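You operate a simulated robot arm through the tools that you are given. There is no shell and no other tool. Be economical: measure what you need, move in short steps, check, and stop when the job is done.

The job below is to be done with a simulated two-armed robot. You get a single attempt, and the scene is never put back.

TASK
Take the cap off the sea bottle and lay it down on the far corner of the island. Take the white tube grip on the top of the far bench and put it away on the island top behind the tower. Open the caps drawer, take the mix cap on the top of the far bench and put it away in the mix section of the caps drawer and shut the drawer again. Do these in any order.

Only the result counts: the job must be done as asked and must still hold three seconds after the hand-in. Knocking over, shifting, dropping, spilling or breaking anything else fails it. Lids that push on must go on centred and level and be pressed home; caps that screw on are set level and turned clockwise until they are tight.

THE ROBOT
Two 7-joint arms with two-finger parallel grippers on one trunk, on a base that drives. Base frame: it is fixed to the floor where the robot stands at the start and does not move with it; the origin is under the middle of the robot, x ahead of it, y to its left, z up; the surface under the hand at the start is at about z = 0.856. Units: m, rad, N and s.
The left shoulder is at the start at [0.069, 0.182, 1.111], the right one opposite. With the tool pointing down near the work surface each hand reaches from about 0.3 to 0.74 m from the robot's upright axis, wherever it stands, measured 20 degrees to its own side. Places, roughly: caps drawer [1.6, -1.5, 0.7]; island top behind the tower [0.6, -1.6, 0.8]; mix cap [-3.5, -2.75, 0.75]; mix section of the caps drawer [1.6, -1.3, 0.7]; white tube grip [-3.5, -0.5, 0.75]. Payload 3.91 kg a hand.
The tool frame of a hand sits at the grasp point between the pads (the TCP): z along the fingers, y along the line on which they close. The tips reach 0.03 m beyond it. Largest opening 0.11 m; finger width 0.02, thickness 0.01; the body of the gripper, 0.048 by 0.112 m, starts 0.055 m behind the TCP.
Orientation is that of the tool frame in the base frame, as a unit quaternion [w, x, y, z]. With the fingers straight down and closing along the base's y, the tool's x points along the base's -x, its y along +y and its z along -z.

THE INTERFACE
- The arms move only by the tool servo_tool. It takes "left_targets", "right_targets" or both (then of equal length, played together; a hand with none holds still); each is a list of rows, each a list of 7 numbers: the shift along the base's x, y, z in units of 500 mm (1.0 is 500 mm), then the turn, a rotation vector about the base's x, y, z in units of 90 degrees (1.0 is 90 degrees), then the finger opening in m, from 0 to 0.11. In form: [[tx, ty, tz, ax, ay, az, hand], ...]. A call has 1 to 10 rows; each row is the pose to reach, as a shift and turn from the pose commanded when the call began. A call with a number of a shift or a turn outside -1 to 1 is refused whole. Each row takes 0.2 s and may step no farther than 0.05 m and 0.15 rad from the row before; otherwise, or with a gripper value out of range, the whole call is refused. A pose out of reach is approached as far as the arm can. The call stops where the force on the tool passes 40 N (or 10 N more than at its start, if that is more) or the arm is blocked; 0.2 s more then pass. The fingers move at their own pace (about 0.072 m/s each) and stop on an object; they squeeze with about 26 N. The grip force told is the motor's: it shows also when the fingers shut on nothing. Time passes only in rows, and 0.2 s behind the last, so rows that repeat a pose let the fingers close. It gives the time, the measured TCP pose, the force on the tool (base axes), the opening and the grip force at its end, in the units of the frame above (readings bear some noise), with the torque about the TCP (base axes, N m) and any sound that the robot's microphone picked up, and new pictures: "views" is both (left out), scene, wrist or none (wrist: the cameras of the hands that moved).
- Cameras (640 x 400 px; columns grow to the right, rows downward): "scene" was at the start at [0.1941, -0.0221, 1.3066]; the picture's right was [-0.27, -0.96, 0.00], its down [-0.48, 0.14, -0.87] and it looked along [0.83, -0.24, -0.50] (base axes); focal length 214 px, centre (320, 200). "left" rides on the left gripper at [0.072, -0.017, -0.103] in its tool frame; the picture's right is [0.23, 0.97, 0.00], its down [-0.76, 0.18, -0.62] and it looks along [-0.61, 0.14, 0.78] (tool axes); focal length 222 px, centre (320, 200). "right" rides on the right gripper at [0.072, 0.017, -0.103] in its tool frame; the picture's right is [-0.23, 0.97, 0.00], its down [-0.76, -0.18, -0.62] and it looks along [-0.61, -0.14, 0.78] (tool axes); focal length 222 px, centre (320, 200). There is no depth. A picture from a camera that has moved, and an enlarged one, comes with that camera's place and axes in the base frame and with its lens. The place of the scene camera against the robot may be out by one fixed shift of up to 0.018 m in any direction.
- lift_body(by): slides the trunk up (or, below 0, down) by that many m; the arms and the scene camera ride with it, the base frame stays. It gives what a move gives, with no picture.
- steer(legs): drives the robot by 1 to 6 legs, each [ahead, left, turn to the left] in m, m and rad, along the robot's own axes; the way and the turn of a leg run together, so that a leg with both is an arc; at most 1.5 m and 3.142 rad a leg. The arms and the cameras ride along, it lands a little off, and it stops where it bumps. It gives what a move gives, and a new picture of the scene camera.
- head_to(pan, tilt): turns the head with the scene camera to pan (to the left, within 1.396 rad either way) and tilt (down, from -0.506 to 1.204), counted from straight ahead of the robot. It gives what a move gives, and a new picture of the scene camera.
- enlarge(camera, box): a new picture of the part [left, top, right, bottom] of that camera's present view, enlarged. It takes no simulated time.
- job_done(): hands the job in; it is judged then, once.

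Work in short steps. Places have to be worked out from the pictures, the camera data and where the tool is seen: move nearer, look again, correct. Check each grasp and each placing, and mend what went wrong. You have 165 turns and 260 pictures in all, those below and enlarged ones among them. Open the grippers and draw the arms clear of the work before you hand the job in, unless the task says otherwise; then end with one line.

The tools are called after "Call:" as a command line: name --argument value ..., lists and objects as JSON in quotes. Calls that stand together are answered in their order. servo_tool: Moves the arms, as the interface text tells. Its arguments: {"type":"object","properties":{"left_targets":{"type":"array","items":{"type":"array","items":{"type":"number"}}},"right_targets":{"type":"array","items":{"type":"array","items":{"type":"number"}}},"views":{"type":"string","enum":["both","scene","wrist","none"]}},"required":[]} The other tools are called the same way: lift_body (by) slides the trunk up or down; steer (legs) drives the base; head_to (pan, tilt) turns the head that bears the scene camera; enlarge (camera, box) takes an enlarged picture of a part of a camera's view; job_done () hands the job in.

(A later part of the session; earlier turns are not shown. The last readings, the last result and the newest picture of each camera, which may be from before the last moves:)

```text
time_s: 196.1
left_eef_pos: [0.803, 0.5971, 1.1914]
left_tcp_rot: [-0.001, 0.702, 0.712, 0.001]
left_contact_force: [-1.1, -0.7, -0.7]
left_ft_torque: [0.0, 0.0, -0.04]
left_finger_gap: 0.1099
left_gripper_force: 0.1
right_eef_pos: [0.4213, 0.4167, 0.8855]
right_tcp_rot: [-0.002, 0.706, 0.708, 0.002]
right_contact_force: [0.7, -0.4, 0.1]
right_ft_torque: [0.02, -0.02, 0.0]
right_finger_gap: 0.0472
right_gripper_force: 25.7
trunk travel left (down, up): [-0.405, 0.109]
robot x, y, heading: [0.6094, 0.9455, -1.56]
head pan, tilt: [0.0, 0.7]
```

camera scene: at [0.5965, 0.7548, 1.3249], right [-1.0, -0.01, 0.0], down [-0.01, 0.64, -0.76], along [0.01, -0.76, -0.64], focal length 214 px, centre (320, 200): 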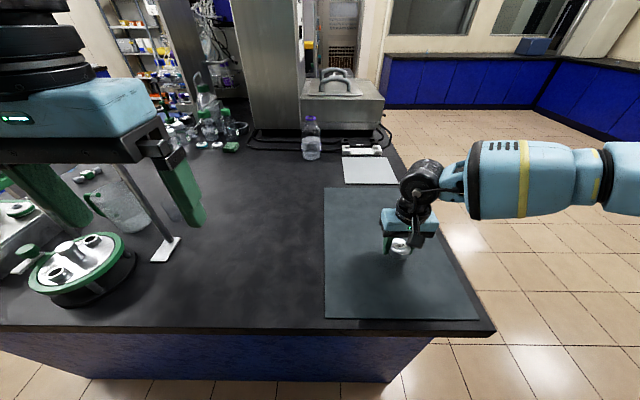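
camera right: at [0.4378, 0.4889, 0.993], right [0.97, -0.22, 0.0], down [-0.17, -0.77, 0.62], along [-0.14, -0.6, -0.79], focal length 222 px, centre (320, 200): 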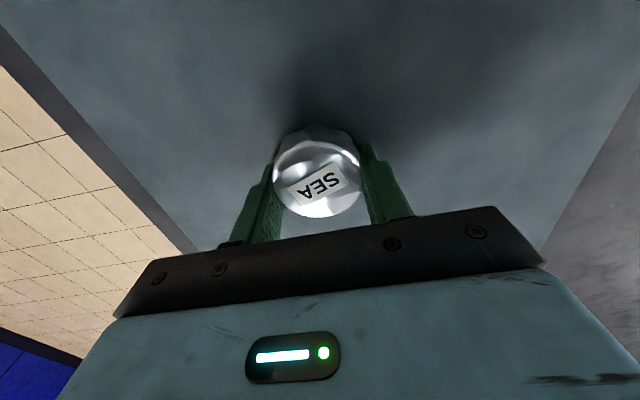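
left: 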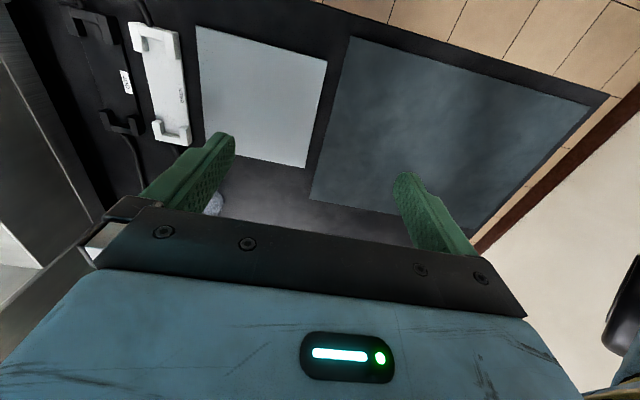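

Call:
servo_tool --right_targets '[[0, 0, -0.006, 0, 0, 0, 0.0], [0, 0, -0.012, 0, 0, 0, 0.0], [0, 0, -0.012, 0, 0, 0, 0.0]]' --views "scene"

```text
time_s: 196.8
left_eef_pos: [0.8031, 0.598, 1.191]
left_tcp_rot: [-0.001, 0.703, 0.711, 0.001]
left_contact_force: [-0.5, 0.0, 0.3]
left_ft_torque: [0.03, 0.0, 0.03]
left_finger_gap: 0.11
left_gripper_force: 0.1
right_eef_pos: [0.4206, 0.417, 0.8839]
right_tcp_rot: [0.001, 0.706, 0.708, 0.0]
right_contact_force: [-2.6, 10.7, 18.7]
right_ft_torque: [0.5, 0.58, -0.27]
right_finger_gap: 0.0472
right_gripper_force: 26.2
trunk travel left (down, up): [-0.405, 0.109]
robot x, y, heading: [0.6103, 0.9467, -1.556]
head pan, tilt: [0.0, 0.7]
stopped in row 3 (right hand): the force on the tool passed its limit at 42 N (the readings are from after the stop); the commanded pose is now the measured one
camera scene: at [0.5964, 0.7572, 1.3251], right [-1.0, -0.01, 0.0], down [-0.01, 0.64, -0.77], along [0.01, -0.77, -0.64], focal length 214 px, centre (320, 200)
```

scene: 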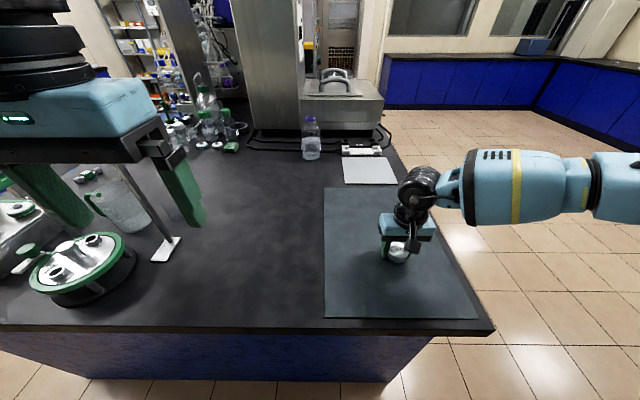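

Contact. I open slowly and raise the hand.

Call:
servo_tool --right_targets '[[0, 0, 0.003, 0, 0, 0, 0.0], [0, 0, 0.003, 0, 0, 0, 0.06], [0, 0, 0.003, 0, 0, 0, 0.09], [0, 0, 0.003, 0, 0, 0, 0.11], [0, 0, 0.03, 0, 0, 0, 0.11], [0, 0, 0.1, 0, 0, 0, 0.11], [0, 0, 0.18, 0, 0, 0, 0.11]]' --views "both"

```text
time_s: 198.4
left_eef_pos: [0.8035, 0.5958, 1.1907]
left_tcp_rot: [-0.002, 0.703, 0.711, 0.002]
left_contact_force: [0.1, 0.0, -0.3]
left_ft_torque: [0.0, -0.03, 0.01]
left_finger_gap: 0.11
left_gripper_force: 0.0
right_eef_pos: [0.4244, 0.4142, 0.9708]
right_tcp_rot: [0.001, 0.706, 0.708, -0.001]
right_contact_force: [-0.5, 0.4, -0.7]
right_ft_torque: [0.01, -0.01, 0.0]
right_finger_gap: 0.1101
right_gripper_force: 0.1
trunk travel left (down, up): [-0.405, 0.109]
robot x, y, heading: [0.6154, 0.9493, -1.56]
head pan, tilt: [0.0, 0.7]
camera scene: at [0.5963, 0.7554, 1.3249], right [-1.0, -0.01, 0.0], down [-0.01, 0.64, -0.77], along [0.01, -0.77, -0.64], focal length 214 px, centre (320, 200)
camera right: at [0.4408, 0.4877, 1.0766], right [0.97, -0.22, 0.0], down [-0.18, -0.76, 0.62], along [-0.14, -0.61, -0.78], focal length 222 px, centre (320, 200)
```

scene: 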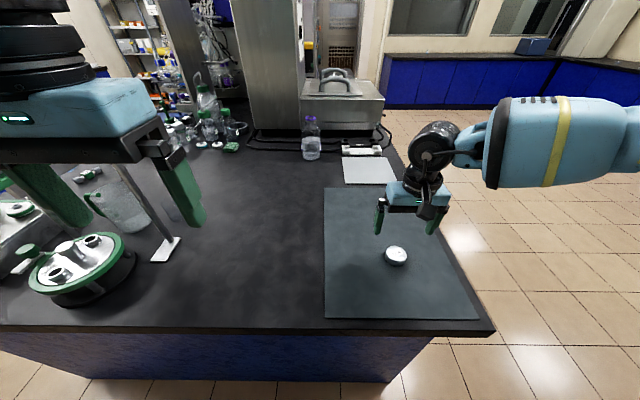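
right: 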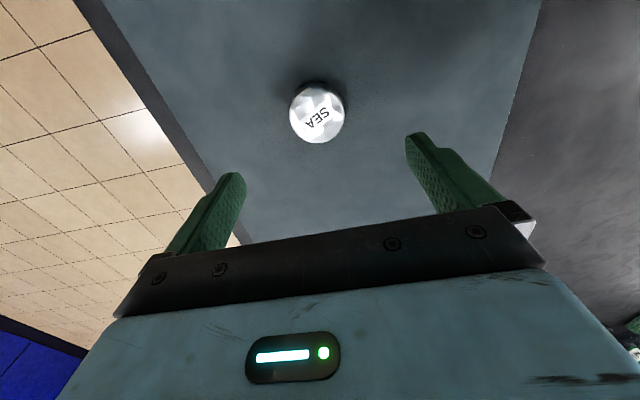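

Cap laid on the corner. I raise and retract the hand, back up, turn to -x and drive out through the gap toward the far bench.

Call:
servo_tool --right_targets '[[-0.03, 0.05, 0.08, 0, 0, 0, 0.11], [-0.06, 0.1, 0.16, 0, 0, 0, 0.11], [-0.1, 0.16, 0.22, 0, 0, 0, 0.11], [-0.14, 0.22, 0.28, 0, 0, 0, 0.11], [-0.18, 0.28, 0.34, 0, 0, 0, 0.11], [-0.18, 0.306, 0.39, 0, 0, 0, 0.11]]' --views "none"

Call:
steer --legs '[[-0.15, 0, 0], [0, 0, -1.58], [0.0, 0.195, 0]]'

```text
time_s: 199.8
left_eef_pos: [0.8032, 0.5975, 1.19]
left_tcp_rot: [-0.003, 0.703, 0.712, 0.002]
left_contact_force: [0.5, 0.0, 0.1]
left_ft_torque: [0.03, 0.0, 0.0]
left_finger_gap: 0.1098
left_gripper_force: 0.1
right_eef_pos: [0.3327, 0.569, 1.1647]
right_tcp_rot: [0.001, 0.705, 0.709, 0.001]
right_contact_force: [0.1, 0.1, 0.1]
right_ft_torque: [-0.02, -0.01, 0.02]
right_finger_gap: 0.11
right_gripper_force: 0.2
trunk travel left (down, up): [-0.405, 0.109]
robot x, y, heading: [0.6082, 0.9516, -1.561]
head pan, tilt: [0.0, 0.7]
```

```text
time_s: 206.9
left_eef_pos: [0.2637, 0.713, 1.1905]
left_tcp_rot: [0.0, 1.0, 0.011, 0.003]
left_contact_force: [-0.4, 0.4, 0.2]
left_ft_torque: [0.01, -0.02, 0.01]
left_finger_gap: 0.1099
left_gripper_force: 0.0
right_eef_pos: [0.2296, 1.1802, 1.1641]
right_tcp_rot: [0.001, 1.0, 0.008, -0.001]
right_contact_force: [0.3, 0.3, -0.2]
right_ft_torque: [-0.01, -0.02, 0.06]
right_finger_gap: 0.1101
right_gripper_force: 0.1
trunk travel left (down, up): [-0.405, 0.109]
robot x, y, heading: [0.6132, 0.906, -3.12]
head pan, tilt: [0.0, 0.7]
camera scene: at [0.3995, 0.9052, 1.3249], right [-0.02, 1.0, 0.0], down [0.64, 0.01, -0.76], along [-0.76, -0.02, -0.64], focal length 214 px, centre (320, 200)
```

scene: 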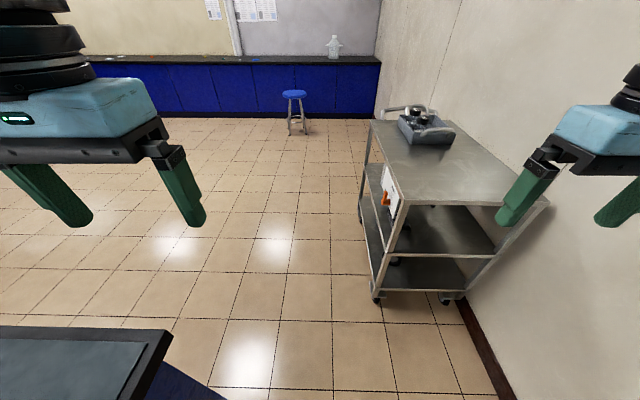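

I drive through the gap and on toward the far bench at y≈-0.4.

Call:
steer --legs '[[0, 0, -0.02], [0.7, 0, 0], [0.7, 0, 0], [0, 1.3, 0], [0.9, 0, 0]]'

Call:
head_to --pan 0.0 --tilt 0.3

```text
time_s: 230.1
left_eef_pos: [-2.0578, -0.5444, 1.1898]
left_tcp_rot: [0.0, 1.0, -0.014, 0.002]
left_contact_force: [-0.3, -0.4, 0.0]
left_ft_torque: [0.0, -0.01, 0.02]
left_finger_gap: 0.1099
left_gripper_force: 0.1
right_eef_pos: [-2.0675, -0.0735, 1.1648]
right_tcp_rot: [0.002, 1.0, -0.019, -0.001]
right_contact_force: [0.4, 0.5, 1.0]
right_ft_torque: [0.02, 0.02, -0.05]
right_finger_gap: 0.11
right_gripper_force: 0.1
trunk travel left (down, up): [-0.405, 0.109]
robot x, y, heading: [-1.6976, -0.3677, 3.109]
head pan, tilt: [0.0, 0.7]
camera scene: at [-1.9117, -0.3585, 1.3249], right [0.03, 1.0, 0.0], down [0.64, -0.02, -0.76], along [-0.76, 0.02, -0.64], focal length 214 px, centre (320, 200)
```

scene: 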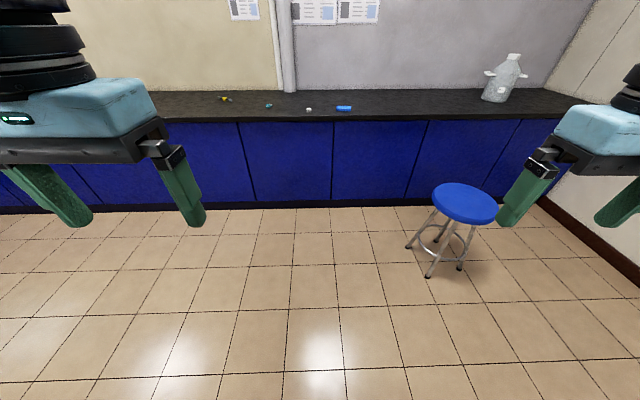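

```text
time_s: 231.0
left_eef_pos: [-2.0584, -0.5436, 1.1903]
left_tcp_rot: [0.0, 1.0, -0.015, 0.003]
left_contact_force: [0.3, 0.1, -0.7]
left_ft_torque: [0.0, 0.01, 0.0]
left_finger_gap: 0.11
left_gripper_force: 0.0
right_eef_pos: [-2.0675, -0.0733, 1.1652]
right_tcp_rot: [0.001, 1.0, -0.019, -0.001]
right_contact_force: [0.2, -0.2, 0.5]
right_ft_torque: [0.0, 0.01, -0.03]
right_finger_gap: 0.1098
right_gripper_force: 0.0
trunk travel left (down, up): [-0.405, 0.109]
robot x, y, heading: [-1.6983, -0.366, 3.113]
head pan, tilt: [0.0, 0.3]
camera scene: at [-1.92, -0.3582, 1.3609], right [0.03, 1.0, 0.0], down [0.3, -0.01, -0.96], along [-0.95, 0.03, -0.3], focal length 214 px, centre (320, 200)
```

scene: 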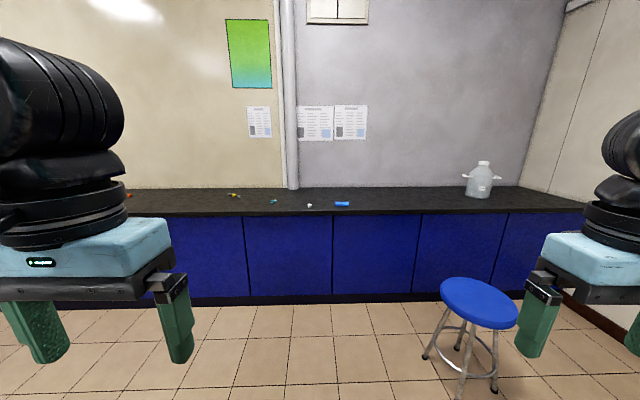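

Call:
enlarge --camera "scene" --box '[170, 170, 370, 230]'

```text
3.20 times, centred on (270, 200) of scene
camera zoom: at [-1.92, -0.3582, 1.3609], right [0.03, 1.0, 0.0], down [0.3, -0.01, -0.96], along [-0.95, 0.03, -0.3], focal length 686 px, centre (480, 200)
```

zoom: 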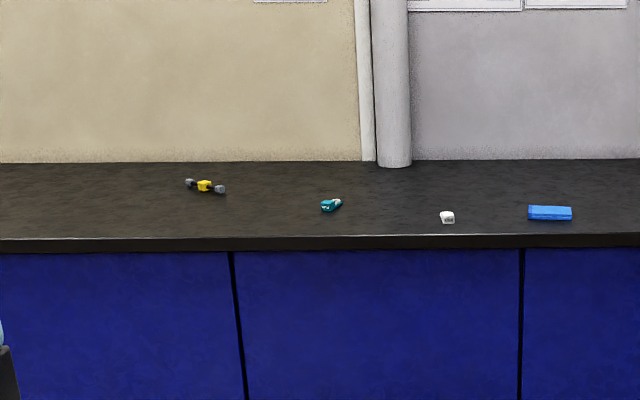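

The white tube grip lies at about (-3.49,-0.39). I drive up to the bench so it is on the right arm's side.

Call:
steer --legs '[[0.3, 0.22, 0.028], [0.8, 0, 0]]'

Call:
head_to --pan -0.3 --tilt 0.75

```text
time_s: 237.6
left_eef_pos: [-3.1778, -0.7981, 1.1889]
left_tcp_rot: [0.0, 1.0, 0.016, 0.002]
left_contact_force: [0.1, 0.4, 0.1]
left_ft_torque: [-0.04, -0.04, -0.05]
left_finger_gap: 0.1098
left_gripper_force: 0.0
right_eef_pos: [-3.2122, -0.3291, 1.164]
right_tcp_rot: [0.001, 1.0, 0.01, 0.0]
right_contact_force: [-0.2, -0.2, 0.1]
right_ft_torque: [-0.03, -0.01, 0.0]
right_finger_gap: 0.11
right_gripper_force: 0.0
trunk travel left (down, up): [-0.405, 0.109]
robot x, y, heading: [-2.8278, -0.6018, -3.117]
head pan, tilt: [0.0, 0.3]
camera scene: at [-3.0493, -0.604, 1.361], right [-0.03, 1.0, 0.0], down [0.3, 0.01, -0.96], along [-0.95, -0.03, -0.3], focal length 214 px, centre (320, 200)
```

scene: 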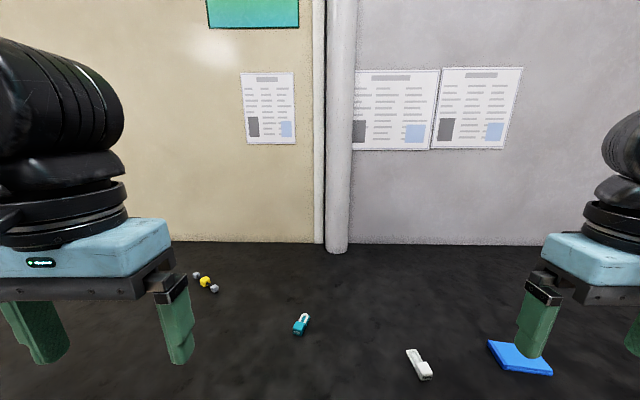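

```text
time_s: 238.5
left_eef_pos: [-3.1758, -0.7985, 1.1897]
left_tcp_rot: [0.0, 1.0, 0.015, 0.003]
left_contact_force: [-0.3, -0.5, -0.5]
left_ft_torque: [-0.03, 0.03, 0.03]
left_finger_gap: 0.1102
left_gripper_force: 0.1
right_eef_pos: [-3.2127, -0.3287, 1.1656]
right_tcp_rot: [0.0, 1.0, 0.01, -0.001]
right_contact_force: [0.2, 1.2, 0.0]
right_ft_torque: [-0.01, 0.01, -0.01]
right_finger_gap: 0.11
right_gripper_force: 0.1
trunk travel left (down, up): [-0.405, 0.109]
robot x, y, heading: [-2.8299, -0.6011, -3.112]
head pan, tilt: [-0.3, 0.75]
camera scene: at [-3.0356, -0.5791, 1.3207], right [0.27, 0.96, 0.0], down [0.66, -0.18, -0.73], along [-0.71, 0.2, -0.68], focal length 214 px, centre (320, 200)
```

scene: 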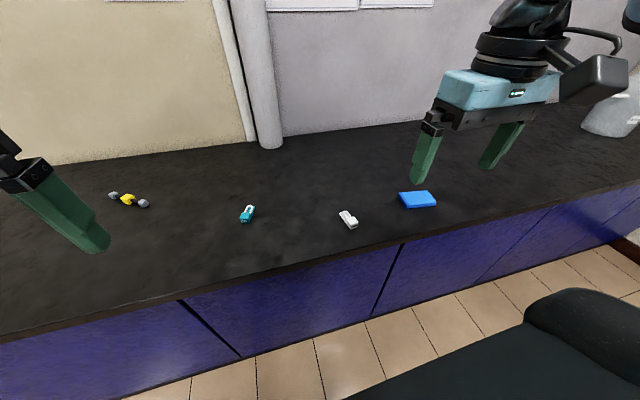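

Triangulated: tube grip at about (-3.42,-0.383), z≈0.845. I bring the right hand above it for a close look.

Call:
servo_tool --right_targets '[[-0.06, -0.02, -0.06, 0, 0, 0, 0.11], [-0.12, -0.04, -0.12, 0, 0, 0, 0.11], [-0.18, -0.06, -0.18, 0, 0, 0, 0.11], [-0.24, -0.08, -0.24, 0, 0, 0, 0.11], [-0.29, -0.1, -0.29, 0, 0, 0, 0.11], [-0.334, -0.108, -0.33, 0, 0, 0, 0.11], [-0.334, -0.108, -0.33, 0, 0, 0, 0.11]]' --views "wrist"

```text
time_s: 240.1
left_eef_pos: [-3.1762, -0.7988, 1.19]
left_tcp_rot: [0.0, 1.0, 0.014, 0.003]
left_contact_force: [0.3, -0.5, -0.7]
left_ft_torque: [-0.01, 0.0, 0.0]
left_finger_gap: 0.1099
left_gripper_force: 0.1
right_eef_pos: [-3.3797, -0.3847, 1.0013]
right_tcp_rot: [0.001, 1.0, 0.01, -0.001]
right_contact_force: [-0.3, -0.2, -0.1]
right_ft_torque: [0.0, -0.02, 0.01]
right_finger_gap: 0.1101
right_gripper_force: 0.1
trunk travel left (down, up): [-0.405, 0.109]
robot x, y, heading: [-2.8235, -0.6049, -3.114]
head pan, tilt: [-0.3, 0.75]
camera right: at [-3.3051, -0.3995, 1.1057], right [-0.21, -0.98, 0.0], down [-0.76, 0.16, 0.62], along [-0.61, 0.13, -0.78], focal length 222 px, centre (320, 200)
```

right: 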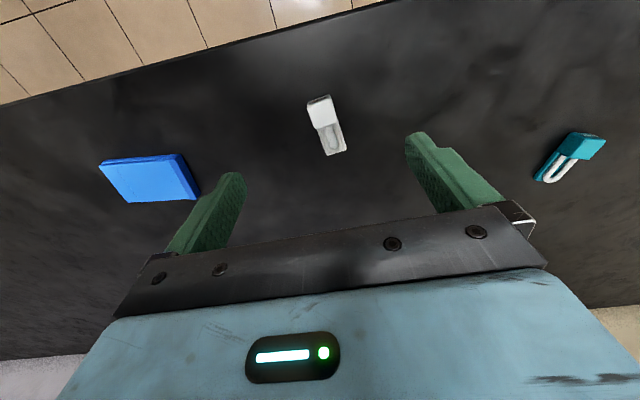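

The grip lies along x, about 7 cm long, centre ≈(-3.402,-0.387). I centre over it and lower to z≈0.90.

Call:
servo_tool --right_targets '[[-0.022, -0.003, -0.07, 0, 0, 0, 0.11], [-0.044, -0.005, -0.14, 0, 0, 0, 0.08], [-0.044, -0.005, -0.2, 0, 0, 0, 0.06], [-0.044, -0.005, -0.2, 0, 0, 0, 0.06]]' --views "wrist"

```text
time_s: 241.1
left_eef_pos: [-3.1757, -0.7981, 1.1903]
left_tcp_rot: [0.001, 1.0, 0.016, 0.003]
left_contact_force: [0.8, -0.5, -0.5]
left_ft_torque: [-0.03, -0.02, -0.01]
left_finger_gap: 0.1098
left_gripper_force: 0.0
right_eef_pos: [-3.4029, -0.3866, 0.9]
right_tcp_rot: [0.001, 1.0, 0.012, -0.001]
right_contact_force: [-0.1, 0.6, -0.4]
right_ft_torque: [0.06, 0.03, -0.01]
right_finger_gap: 0.0597
right_gripper_force: 0.0
trunk travel left (down, up): [-0.405, 0.109]
robot x, y, heading: [-2.8305, -0.6001, -3.118]
head pan, tilt: [-0.3, 0.75]
camera right: at [-3.3297, -0.402, 1.0042], right [-0.21, -0.98, 0.0], down [-0.76, 0.16, 0.62], along [-0.61, 0.13, -0.78], focal length 222 px, centre (320, 200)
```

right: 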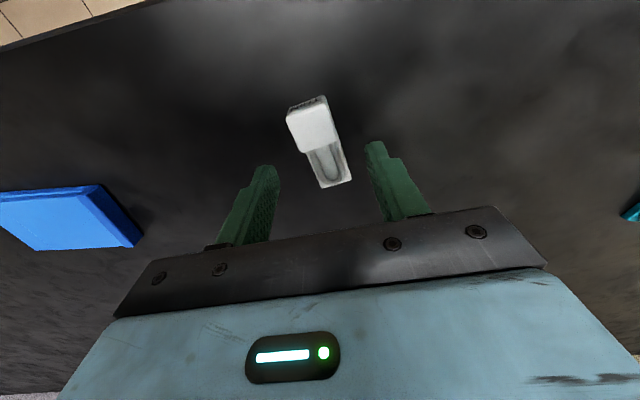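

Object centre z≈0.837. I lower to TCP z≈0.862 in steps and close on the block part.

Call:
servo_tool --right_targets '[[0.01, 0, -0.03, 0, 0, 0, 0.06], [0.02, 0, -0.05, 0, 0, 0, 0.06], [0.02, 0, -0.066, 0, 0, 0, 0.06], [0.02, 0, -0.076, 0, 0, 0, 0.06]]' --views "wrist"

```text
time_s: 241.8
left_eef_pos: [-3.1742, -0.7977, 1.1898]
left_tcp_rot: [0.0, 1.0, 0.014, 0.002]
left_contact_force: [0.1, -0.4, 0.0]
left_ft_torque: [-0.04, -0.02, 0.01]
left_finger_gap: 0.1102
left_gripper_force: 0.0
right_eef_pos: [-3.3942, -0.3851, 0.8802]
right_tcp_rot: [0.002, 1.0, 0.011, -0.01]
right_contact_force: [10.3, 1.7, 19.9]
right_ft_torque: [0.71, -0.43, -0.14]
right_finger_gap: 0.0612
right_gripper_force: 0.8
trunk travel left (down, up): [-0.405, 0.109]
robot x, y, heading: [-2.8245, -0.6014, -3.116]
head pan, tilt: [-0.3, 0.75]
stopped in row 3 (right hand): the force on the tool passed its limit at 48 N (the readings are from after the stop); the commanded pose is now the measured one
camera right: at [-3.3192, -0.4016, 0.9837], right [-0.21, -0.98, 0.01], down [-0.75, 0.16, 0.64], along [-0.62, 0.13, -0.77], focal length 222 px, centre (320, 200)
```

right: 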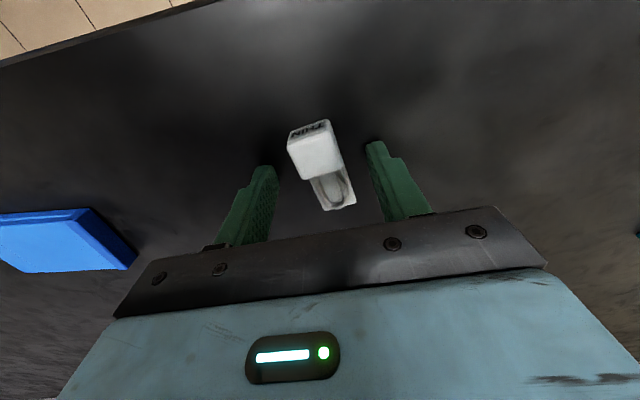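

Touched the bench (top ≈0.85). I raise 4 mm and close on the grip.

Call:
servo_tool --right_targets '[[0.004, -0.002, 0.008, 0, 0, 0, 0.06], [0.004, -0.002, 0.008, 0, 0, 0, 0.0], [0.004, -0.002, 0.008, 0, 0, 0, 0.0], [0.004, -0.002, 0.008, 0, 0, 0, 0.0], [0.004, -0.002, 0.03, 0, 0, 0, 0.0], [0.004, -0.002, 0.08, 0, 0, 0, 0.0], [0.004, -0.002, 0.15, 0, 0, 0, 0.0]]' --views "both"

```text
time_s: 243.4
left_eef_pos: [-3.176, -0.7987, 1.1907]
left_tcp_rot: [0.0, 1.0, 0.016, 0.003]
left_contact_force: [-0.3, -0.1, 0.7]
left_ft_torque: [-0.01, -0.04, 0.0]
left_finger_gap: 0.1099
left_gripper_force: 0.0
right_eef_pos: [-3.3917, -0.3867, 0.9515]
right_tcp_rot: [0.001, 1.0, 0.011, -0.008]
right_contact_force: [0.2, -0.6, 0.0]
right_ft_torque: [0.0, 0.02, 0.01]
right_finger_gap: 0.0251
right_gripper_force: 26.4
trunk travel left (down, up): [-0.405, 0.109]
robot x, y, heading: [-2.8255, -0.5974, -3.115]
head pan, tilt: [-0.3, 0.75]
camera scene: at [-3.0353, -0.5792, 1.3207], right [0.27, 0.96, 0.0], down [0.66, -0.18, -0.73], along [-0.7, 0.2, -0.68], focal length 214 px, centre (320, 200)
camera right: at [-3.3171, -0.402, 1.0555], right [-0.21, -0.98, 0.01], down [-0.75, 0.16, 0.64], along [-0.62, 0.13, -0.77], focal length 222 px, centre (320, 200)
```

scene: 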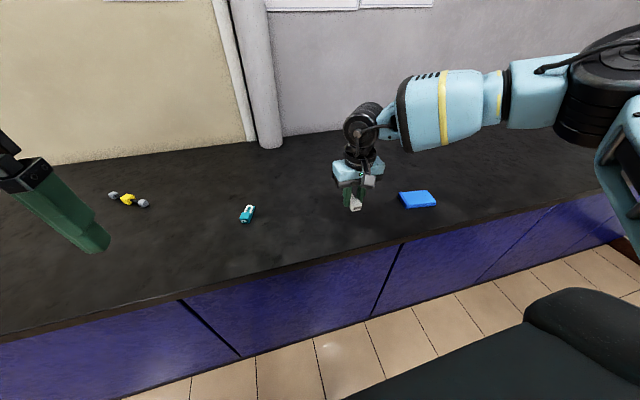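
right: 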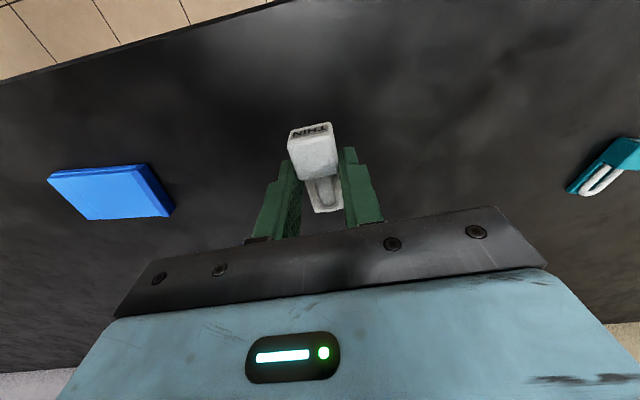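

Tube grip held (gap 0.025). I lift, retract, and drive along the bench to the mix cap.

Call:
servo_tool --right_targets '[[0.04, 0.0, 0.08, 0, 0, 0, 0.0], [0.1, 0.03, 0.14, 0, 0, 0, 0.0], [0.16, 0.06, 0.2, 0, 0, 0, 0.0], [0.22, 0.08, 0.26, 0, 0, 0, 0.0], [0.28, 0.1, 0.32, 0, 0, 0, 0.0], [0.34, 0.114, 0.38, 0, 0, 0, 0.0], [0.36, 0.114, 0.42, 0, 0, 0, 0.0]]' --views "none"

Call:
head_to --pan 0.0 --tilt 0.6

Call:
steer --legs '[[-0.15, 0, -0.025], [0, 1.5, 0], [0.0, 0.4, 0]]'

```text
time_s: 245.0
left_eef_pos: [-3.177, -0.7993, 1.1911]
left_tcp_rot: [0.0, 1.0, 0.015, 0.003]
left_contact_force: [-1.0, 0.3, -0.1]
left_ft_torque: [0.0, -0.02, -0.01]
left_finger_gap: 0.1103
left_gripper_force: 0.0
right_eef_pos: [-3.2133, -0.3318, 1.1609]
right_tcp_rot: [0.001, 1.0, 0.01, -0.007]
right_contact_force: [0.5, -1.0, -0.2]
right_ft_torque: [-0.01, -0.03, -0.04]
right_finger_gap: 0.0252
right_gripper_force: 25.7
trunk travel left (down, up): [-0.405, 0.109]
robot x, y, heading: [-2.8257, -0.5967, -3.109]
head pan, tilt: [-0.3, 0.75]
```

```text
time_s: 245.8
left_eef_pos: [-3.1763, -0.7981, 1.1897]
left_tcp_rot: [0.0, 1.0, 0.015, 0.002]
left_contact_force: [0.0, -0.6, -0.3]
left_ft_torque: [0.0, 0.05, 0.0]
left_finger_gap: 0.1099
left_gripper_force: 0.1
right_eef_pos: [-3.2145, -0.3304, 1.1597]
right_tcp_rot: [0.002, 1.0, 0.01, -0.009]
right_contact_force: [0.0, -1.0, 0.3]
right_ft_torque: [0.03, 0.0, 0.01]
right_finger_gap: 0.0252
right_gripper_force: 26.5
trunk travel left (down, up): [-0.405, 0.109]
robot x, y, heading: [-2.8253, -0.5996, -3.118]
head pan, tilt: [0.0, 0.6]
camera scene: at [-3.0443, -0.6036, 1.3335], right [-0.03, 1.0, 0.0], down [0.56, 0.02, -0.82], along [-0.82, -0.02, -0.57], focal length 214 px, centre (320, 200)
```

scene: 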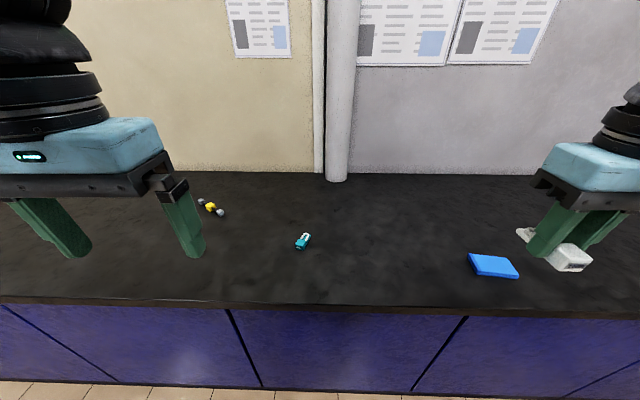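

```text
time_s: 263.4
left_eef_pos: [-3.057, -2.6455, 1.1908]
left_tcp_rot: [0.0, 1.0, -0.009, 0.003]
left_contact_force: [-0.5, -0.8, -1.0]
left_ft_torque: [-0.02, 0.0, -0.02]
left_finger_gap: 0.11
left_gripper_force: 0.1
right_eef_pos: [-3.0729, -2.1777, 1.1611]
right_tcp_rot: [0.002, 1.0, -0.013, -0.009]
right_contact_force: [1.0, -0.8, 0.0]
right_ft_torque: [-0.03, 0.04, 0.01]
right_finger_gap: 0.0254
right_gripper_force: 25.9
trunk travel left (down, up): [-0.405, 0.109]
robot x, y, heading: [-2.6974, -2.4651, 3.123]
head pan, tilt: [0.0, 0.6]
camera scene: at [-2.9157, -2.4587, 1.3335], right [0.02, 1.0, 0.0], down [0.56, -0.01, -0.83], along [-0.82, 0.02, -0.56], focal length 214 px, centre (320, 200)
```

scene: 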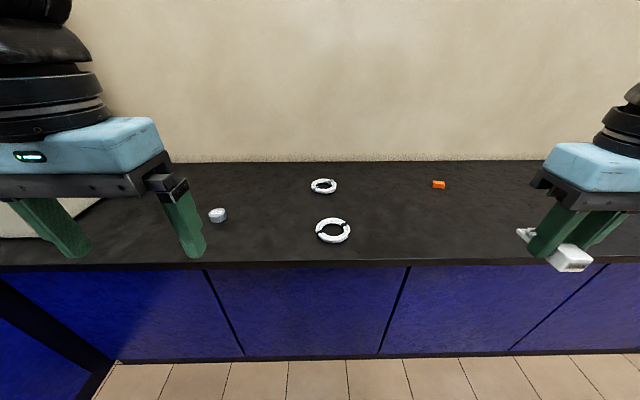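

Call:
enlarge --camera "scene" --box '[180, 165, 360, 255]'

```text
3.56 times, centred on (270, 210) of scene
camera zoom: at [-2.9157, -2.4587, 1.3335], right [0.02, 1.0, 0.0], down [0.56, -0.01, -0.83], along [-0.82, 0.02, -0.56], focal length 763 px, centre (498, 164)
```

zoom: 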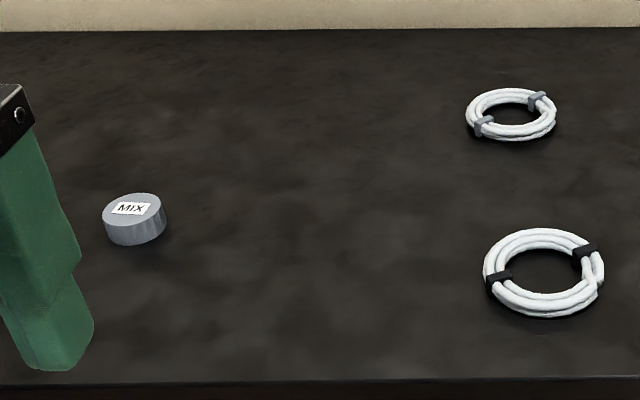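

The mix cap is at about (-3.517,-2.805). I drive closer so it is within left-arm reach.

Call:
steer --legs '[[0.2, 0.12, 0.018]]'

Call:
servo_tool --left_targets '[[-0.06, -0.03, -0.06, 0, 0, 0, 0.11], [-0.12, -0.03, -0.12, 0, 0, 0, 0.11], [-0.18, -0.03, -0.18, 0, 0, 0, 0.11], [-0.24, -0.03, -0.24, 0, 0, 0, 0.11], [-0.3, -0.03, -0.3, 0, 0, 0, 0.11], [-0.34, -0.03, -0.36, 0, 0, 0, 0.11], [-0.34, -0.03, -0.36, 0, 0, 0, 0.11]]' --views "both"

```text
time_s: 265.1
left_eef_pos: [-3.2489, -2.769, 1.1909]
left_tcp_rot: [0.0, 1.0, -0.001, 0.003]
left_contact_force: [0.5, -0.4, 0.1]
left_ft_torque: [0.0, -0.01, 0.0]
left_finger_gap: 0.1103
left_gripper_force: 0.1
right_eef_pos: [-3.272, -2.302, 1.1613]
right_tcp_rot: [0.002, 1.0, -0.005, -0.009]
right_contact_force: [-1.1, -1.0, 0.5]
right_ft_torque: [0.0, 0.02, -0.01]
right_finger_gap: 0.0254
right_gripper_force: 26.2
trunk travel left (down, up): [-0.405, 0.109]
robot x, y, heading: [-2.8953, -2.5823, 3.137]
head pan, tilt: [0.0, 0.6]
camera scene: at [-3.1106, -2.5802, 1.3335], right [0.0, 1.0, 0.0], down [0.56, 0.0, -0.83], along [-0.83, 0.0, -0.56], focal length 214 px, centre (320, 200)
```

scene: 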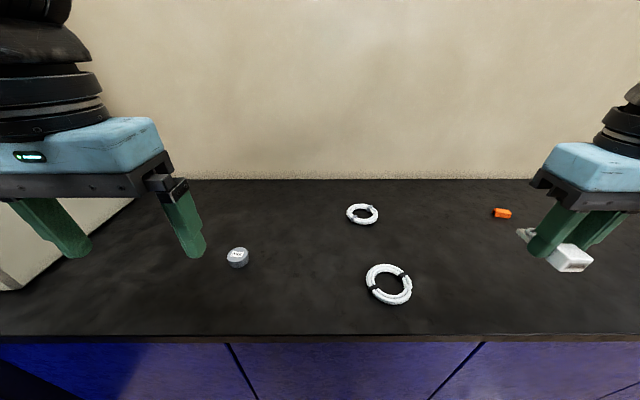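

```text
time_s: 266.8
left_eef_pos: [-3.419, -2.7844, 1.0118]
left_tcp_rot: [0.0, 1.0, -0.001, 0.001]
left_contact_force: [0.1, 0.1, 0.2]
left_ft_torque: [0.02, -0.02, 0.0]
left_finger_gap: 0.11
left_gripper_force: 0.1
right_eef_pos: [-3.271, -2.3011, 1.1617]
right_tcp_rot: [0.002, 1.0, -0.005, -0.009]
right_contact_force: [-0.2, -0.1, 0.1]
right_ft_torque: [0.03, -0.01, 0.03]
right_finger_gap: 0.0254
right_gripper_force: 25.9
trunk travel left (down, up): [-0.405, 0.109]
robot x, y, heading: [-2.8909, -2.583, 3.141]
head pan, tilt: [0.0, 0.6]
camera scene: at [-3.1101, -2.58, 1.3336], right [0.0, 1.0, 0.0], down [0.56, 0.0, -0.83], along [-0.83, 0.0, -0.56], focal length 214 px, centre (320, 200)
camera left: at [-3.3468, -2.7691, 1.1145], right [0.22, -0.97, 0.0], down [-0.76, -0.18, 0.62], along [-0.6, -0.14, -0.78], focal length 222 px, centre (320, 200)
```

scene: 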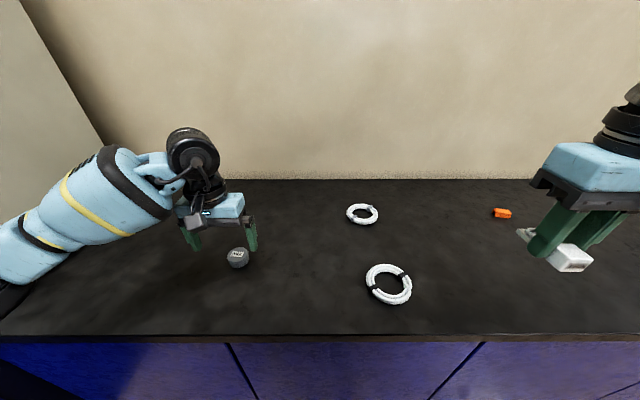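
left: 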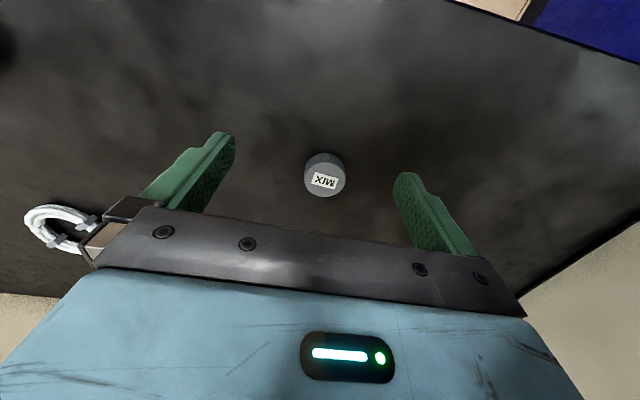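

Wrist view puts the MIX cap at ≈(-3.497,-2.81). I move above it and look again.

Call:
servo_tool --left_targets '[[-0.08, -0.03, -0.02, 0, 0, 0, 0.11], [-0.156, -0.052, -0.06, 0, 0, 0, 0.11], [-0.156, -0.052, -0.13, 0, 0, 0, 0.1], [-0.156, -0.052, -0.13, 0, 0, 0, 0.1]]' --views "wrist"

```text
time_s: 267.8
left_eef_pos: [-3.4965, -2.8099, 0.9458]
left_tcp_rot: [0.0, 1.0, -0.001, 0.002]
left_contact_force: [0.9, 0.3, 0.1]
left_ft_torque: [0.02, -0.03, 0.01]
left_finger_gap: 0.1001
left_gripper_force: 0.0
right_eef_pos: [-3.2712, -2.3003, 1.1611]
right_tcp_rot: [0.002, 1.0, -0.005, -0.008]
right_contact_force: [0.9, -0.3, -0.5]
right_ft_torque: [0.01, 0.01, -0.02]
right_finger_gap: 0.0255
right_gripper_force: 26.1
trunk travel left (down, up): [-0.405, 0.109]
robot x, y, heading: [-2.8955, -2.5836, 3.139]
head pan, tilt: [0.0, 0.6]
camera left: at [-3.4246, -2.7941, 1.048], right [0.22, -0.97, 0.0], down [-0.77, -0.18, 0.62], along [-0.6, -0.14, -0.78], focal length 222 px, centre (320, 200)
```

left: 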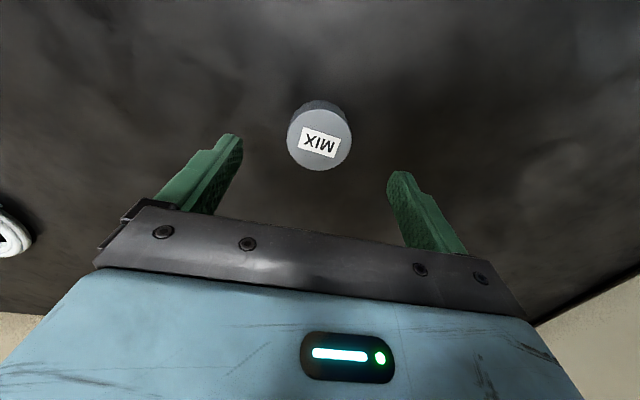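

Centred. I lower to z≈0.887 and close on the cap.

Call:
servo_tool --left_targets '[[0.004, 0, -0.05, 0, 0, 0, 0.1], [0.004, 0, -0.1, 0, 0, 0, 0.1], [0.004, 0, -0.117, 0, 0, 0, 0.08], [0.004, 0, -0.117, 0, 0, 0, 0.0], [0.004, 0, -0.117, 0, 0, 0, 0.0], [0.004, 0, -0.117, 0, 0, 0, 0.0], [0.004, 0, -0.08, 0, 0, 0, 0.0], [0.004, 0, 0.0, 0, 0, 0, 0.0]]' --views "both"

```text
time_s: 269.6
left_eef_pos: [-3.4941, -2.809, 0.9429]
left_tcp_rot: [0.0, 1.0, -0.001, 0.003]
left_contact_force: [-0.3, -0.3, -0.1]
left_ft_torque: [0.01, 0.01, 0.01]
left_finger_gap: 0.0512
left_gripper_force: 26.5
right_eef_pos: [-3.2716, -2.3028, 1.1616]
right_tcp_rot: [0.002, 1.0, -0.006, -0.009]
right_contact_force: [0.2, -0.1, -0.3]
right_ft_torque: [0.01, -0.01, 0.0]
right_finger_gap: 0.025
right_gripper_force: 26.5
trunk travel left (down, up): [-0.405, 0.109]
robot x, y, heading: [-2.8952, -2.5825, 3.135]
head pan, tilt: [0.0, 0.6]
camera scene: at [-3.11, -2.5797, 1.3336], right [0.0, 1.0, 0.0], down [0.56, 0.0, -0.83], along [-0.83, 0.0, -0.56], focal length 214 px, centre (320, 200)
camera left: at [-3.4226, -2.7927, 1.0459], right [0.23, -0.97, 0.0], down [-0.77, -0.18, 0.62], along [-0.6, -0.14, -0.79], focal length 222 px, centre (320, 200)
```

scene: 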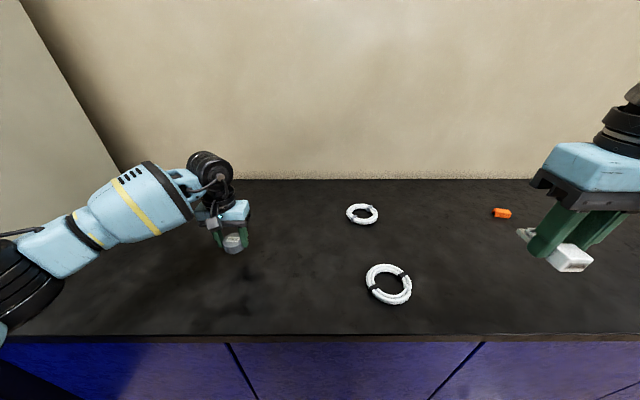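
left: 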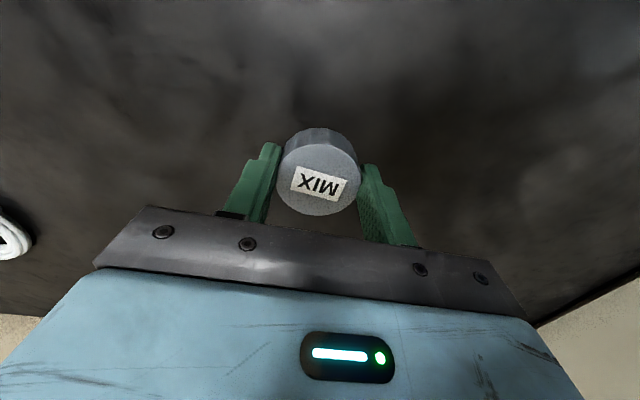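

MIX cap held. I retract, turn around and drive to the island's side behind the tower.

Call:
servo_tool --left_targets '[[0.04, 0.01, 0.08, 0, 0, 0, 0.0], [0.1, 0.02, 0.14, 0, 0, 0, 0.0], [0.16, 0.03, 0.2, 0, 0, 0, 0.0], [0.22, 0.04, 0.26, 0, 0, 0, 0.0], [0.28, 0.05, 0.32, 0, 0, 0, 0.0], [0.35, 0.06, 0.38, 0, 0, 0, 0.0], [0.42, 0.07, 0.44, 0, 0, 0, 0.0], [0.488, 0.08, 0.48, 0, 0, 0, 0.0]]' --views "none"

Call:
head_to --pan 0.0 --tilt 0.45

Call:
steer --legs '[[-0.4, 0, 0], [0, 0, 3.14], [1.0, 0.6, 0], [1.0, 0.55, 0]]'

```text
time_s: 271.4
left_eef_pos: [-3.2486, -2.7714, 1.1857]
left_tcp_rot: [0.0, 1.0, -0.001, 0.003]
left_contact_force: [0.4, 0.1, -0.4]
left_ft_torque: [0.0, 0.04, -0.02]
left_finger_gap: 0.0515
left_gripper_force: 25.7
right_eef_pos: [-3.2719, -2.301, 1.1618]
right_tcp_rot: [0.001, 1.0, -0.005, -0.008]
right_contact_force: [-0.4, -1.1, -0.1]
right_ft_torque: [-0.04, 0.01, 0.0]
right_finger_gap: 0.0253
right_gripper_force: 25.3
trunk travel left (down, up): [-0.405, 0.109]
robot x, y, heading: [-2.8917, -2.5883, 3.138]
head pan, tilt: [0.0, 0.6]
```

```text
time_s: 272.1
left_eef_pos: [-3.2505, -2.7712, 1.1854]
left_tcp_rot: [-0.001, 1.0, 0.0, 0.003]
left_contact_force: [-0.4, 0.4, -0.3]
left_ft_torque: [0.0, 0.03, -0.01]
left_finger_gap: 0.0513
left_gripper_force: 25.5
right_eef_pos: [-3.2716, -2.3009, 1.1601]
right_tcp_rot: [0.002, 1.0, -0.005, -0.009]
right_contact_force: [-0.2, 0.0, 0.3]
right_ft_torque: [-0.01, -0.02, 0.02]
right_finger_gap: 0.025
right_gripper_force: 26.2
trunk travel left (down, up): [-0.405, 0.109]
robot x, y, heading: [-2.8925, -2.5844, 3.135]
head pan, tilt: [0.0, 0.45]
camera scene: at [-3.1141, -2.5801, 1.347], right [0.0, 1.0, 0.0], down [0.44, 0.0, -0.9], along [-0.9, 0.0, -0.44], focal length 214 px, centre (320, 200)
```

scene: 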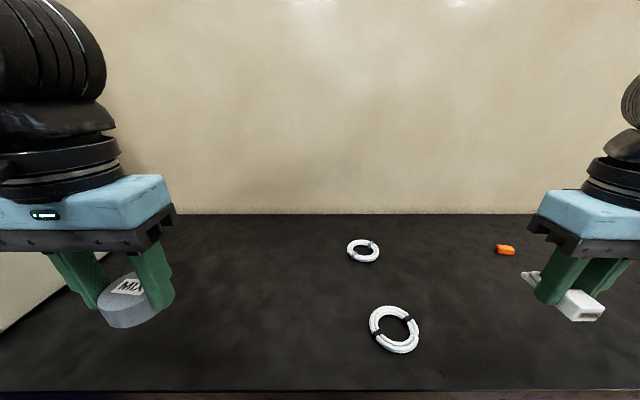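

```text
time_s: 293.2
left_eef_pos: [-0.2084, -1.0776, 1.1843]
left_tcp_rot: [-0.002, -0.026, 1.0, -0.001]
left_contact_force: [0.4, 0.2, -0.6]
left_ft_torque: [0.03, -0.02, -0.03]
left_finger_gap: 0.051
left_gripper_force: 26.1
right_eef_pos: [-0.1613, -1.5461, 1.1618]
right_tcp_rot: [0.009, -0.022, 1.0, 0.002]
right_contact_force: [-0.7, 0.7, -1.4]
right_ft_torque: [-0.02, -0.01, -0.02]
right_finger_gap: 0.0251
right_gripper_force: 25.9
trunk travel left (down, up): [-0.405, 0.109]
robot x, y, heading: [-0.5579, -1.285, 0.056]
head pan, tilt: [0.0, 0.45]
camera scene: at [-0.3672, -1.2719, 1.3471], right [0.05, -1.0, 0.0], down [-0.43, -0.02, -0.9], along [0.9, 0.05, -0.44], focal length 214 px, centre (320, 200)
```

scene: 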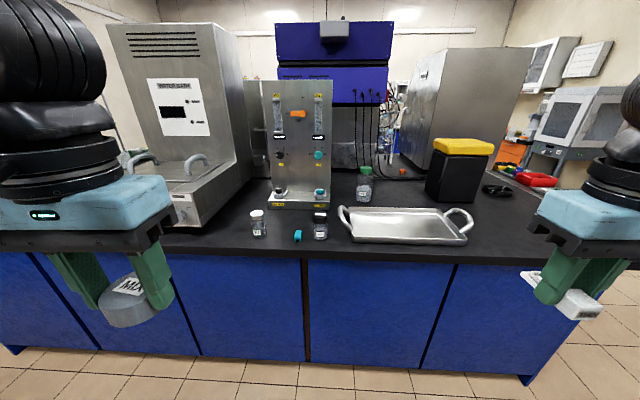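

Call:
enlarge --camera "scene" --box '[240, 130, 530, 260]'

```text
2.21 times, centred on (385, 195) of scene
camera zoom: at [-0.3672, -1.2719, 1.3471], right [0.05, -1.0, 0.0], down [-0.43, -0.02, -0.9], along [0.9, 0.05, -0.44], focal length 473 px, centre (177, 211)
```

zoom: 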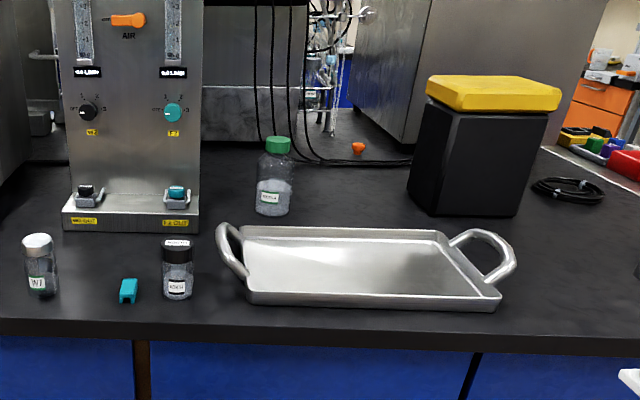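

Free spot behind the tray between green-capped bottle and yellow box, about (0.66,-1.62). I drive near, slightly turned right so the forearm stays clear of the box.

Call:
steer --legs '[[0.35, 0.0, -0.056], [0.12, 0.03, -0.2]]'

Call:
head_to --pan -0.25 --tilt 0.55

```text
time_s: 296.3
left_eef_pos: [0.2966, -1.1425, 1.1856]
left_tcp_rot: [-0.002, 0.098, 0.995, -0.001]
left_contact_force: [0.3, -0.3, -0.2]
left_ft_torque: [-0.03, 0.01, 0.0]
left_finger_gap: 0.0509
left_gripper_force: 25.9
right_eef_pos: [0.2275, -1.6086, 1.1616]
right_tcp_rot: [0.009, 0.102, 0.995, 0.001]
right_contact_force: [0.1, -0.5, -0.6]
right_ft_torque: [-0.04, 0.03, 0.02]
right_finger_gap: 0.0251
right_gripper_force: 26.1
trunk travel left (down, up): [-0.405, 0.109]
robot x, y, heading: [-0.0818, -1.2617, -0.195]
head pan, tilt: [0.0, 0.45]
camera scene: at [0.0937, -1.2971, 1.3472], right [-0.2, -0.98, 0.0], down [-0.43, 0.09, -0.9], along [0.88, -0.18, -0.43], focal length 214 px, centre (320, 200)
```

scene: 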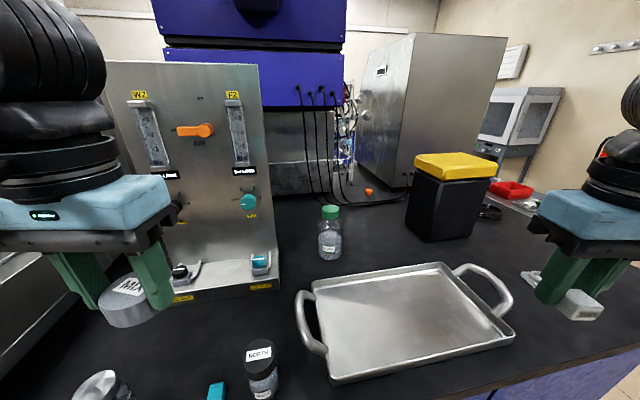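

```text
time_s: 297.1
left_eef_pos: [0.2959, -1.1434, 1.1855]
left_tcp_rot: [-0.002, 0.098, 0.995, 0.0]
left_contact_force: [-0.1, 0.1, -0.2]
left_ft_torque: [0.03, -0.04, -0.01]
left_finger_gap: 0.0506
left_gripper_force: 25.8
right_eef_pos: [0.2272, -1.6078, 1.1613]
right_tcp_rot: [0.009, 0.102, 0.995, 0.0]
right_contact_force: [-0.6, -1.1, -0.2]
right_ft_torque: [0.02, -0.01, 0.0]
right_finger_gap: 0.0249
right_gripper_force: 26.3
trunk travel left (down, up): [-0.405, 0.109]
robot x, y, heading: [-0.0904, -1.2598, -0.197]
head pan, tilt: [-0.25, 0.55]
camera scene: at [0.0847, -1.3178, 1.3381], right [-0.43, -0.9, 0.0], down [-0.47, 0.23, -0.85], along [0.77, -0.37, -0.52], focal length 214 px, centre (320, 200)
```

scene: 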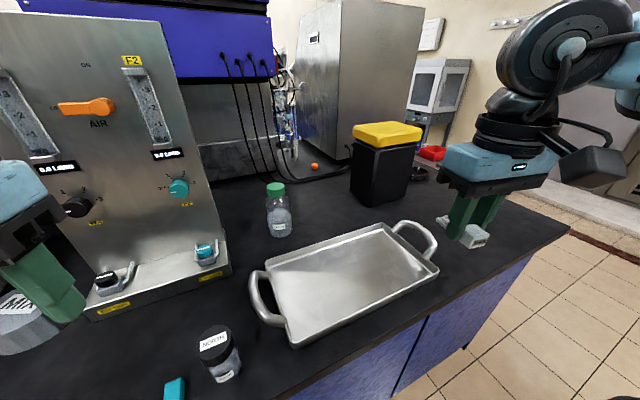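

The free spot at about (0.66,-1.62) is clear. I creep forward to get in reach.

Call:
steer --legs '[[0.14, 0.03, 0]]'

```text
time_s: 298.6
left_eef_pos: [0.4378, -1.1412, 1.1852]
left_tcp_rot: [-0.002, 0.098, 0.995, 0.0]
left_contact_force: [0.5, -0.8, 0.1]
left_ft_torque: [0.01, -0.03, 0.0]
left_finger_gap: 0.0508
left_gripper_force: 25.8
right_eef_pos: [0.3696, -1.6057, 1.1609]
right_tcp_rot: [0.009, 0.101, 0.995, 0.001]
right_contact_force: [0.8, 0.4, -0.7]
right_ft_torque: [-0.01, 0.0, 0.01]
right_finger_gap: 0.0253
right_gripper_force: 26.2
trunk travel left (down, up): [-0.405, 0.109]
robot x, y, heading: [0.0498, -1.2568, -0.192]
head pan, tilt: [-0.25, 0.55]
stopped in leg 1: the robot was blocked; the commanded pose is now the measured one
camera scene: at [0.2265, -1.3146, 1.338], right [-0.43, -0.9, 0.0], down [-0.47, 0.23, -0.85], along [0.77, -0.37, -0.52], focal length 214 px, centre (320, 200)
```

scene: 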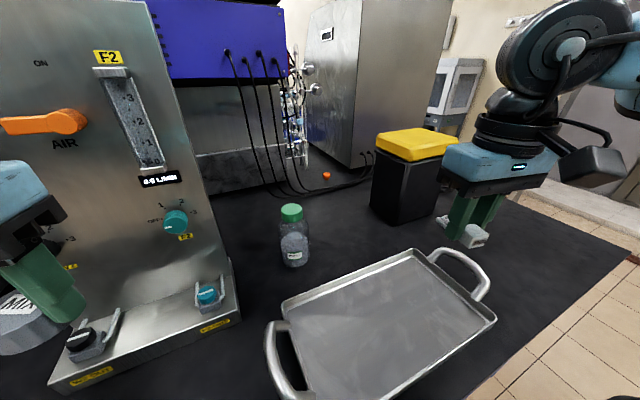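

Robot is snug and the spot is ~0.71 m away, 20° to the right. I move the right hand over the spot, staying above the tray.

Call:
servo_tool --right_targets '[[0.06, 0, -0.05, 0, 0, 0, 0.0], [0.12, -0.01, -0.1, 0, 0, 0, 0.0], [0.19, -0.01, -0.15, 0, 0, 0, 0.0], [0.26, -0.02, -0.2, 0, 0, 0, 0.0], [0.34, -0.02, -0.25, 0, 0, 0, 0.0], [0.42, -0.028, -0.28, 0, 0, 0, 0.0], [0.5, -0.028, -0.31, 0, 0, 0, 0.0], [0.58, -0.028, -0.35, 0, 0, 0, 0.0], [0.58, -0.028, -0.35, 0, 0, 0, 0.0]]' --views "both"

```text
time_s: 300.6
left_eef_pos: [0.4378, -1.1402, 1.1852]
left_tcp_rot: [-0.003, 0.098, 0.995, 0.001]
left_contact_force: [0.8, -0.4, -0.6]
left_ft_torque: [0.01, -0.01, -0.01]
left_finger_gap: 0.0507
left_gripper_force: 26.5
right_eef_pos: [0.617, -1.6275, 0.9762]
right_tcp_rot: [0.01, 0.102, 0.995, 0.002]
right_contact_force: [0.5, -1.0, 0.0]
right_ft_torque: [0.0, -0.02, -0.03]
right_finger_gap: 0.0252
right_gripper_force: 26.3
right hand out of reach, approached as far as the arm can: row 7, 8, 9
trunk travel left (down, up): [-0.405, 0.109]
robot x, y, heading: [0.0553, -1.2548, -0.194]
head pan, tilt: [-0.25, 0.55]
camera scene: at [0.2272, -1.315, 1.3379], right [-0.43, -0.9, 0.0], down [-0.47, 0.23, -0.85], along [0.77, -0.37, -0.52], focal length 214 px, centre (320, 200)
camera right: at [0.5479, -1.5958, 1.0795], right [0.42, 0.91, 0.01], down [0.7, -0.33, 0.64], along [0.58, -0.26, -0.77], focal length 222 px, centre (320, 200)
```

scene: 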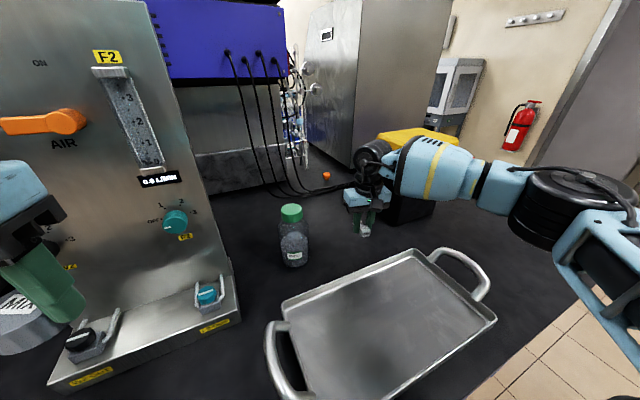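
right: 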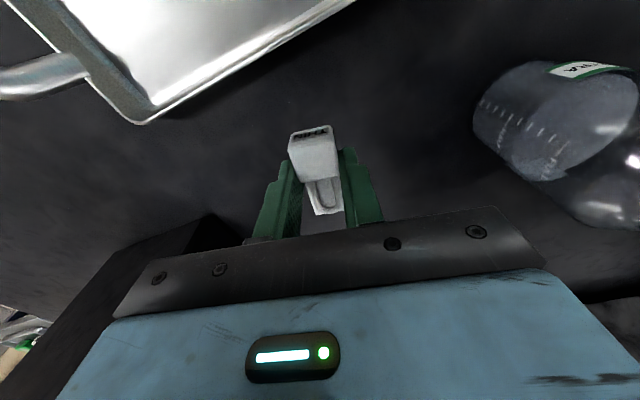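

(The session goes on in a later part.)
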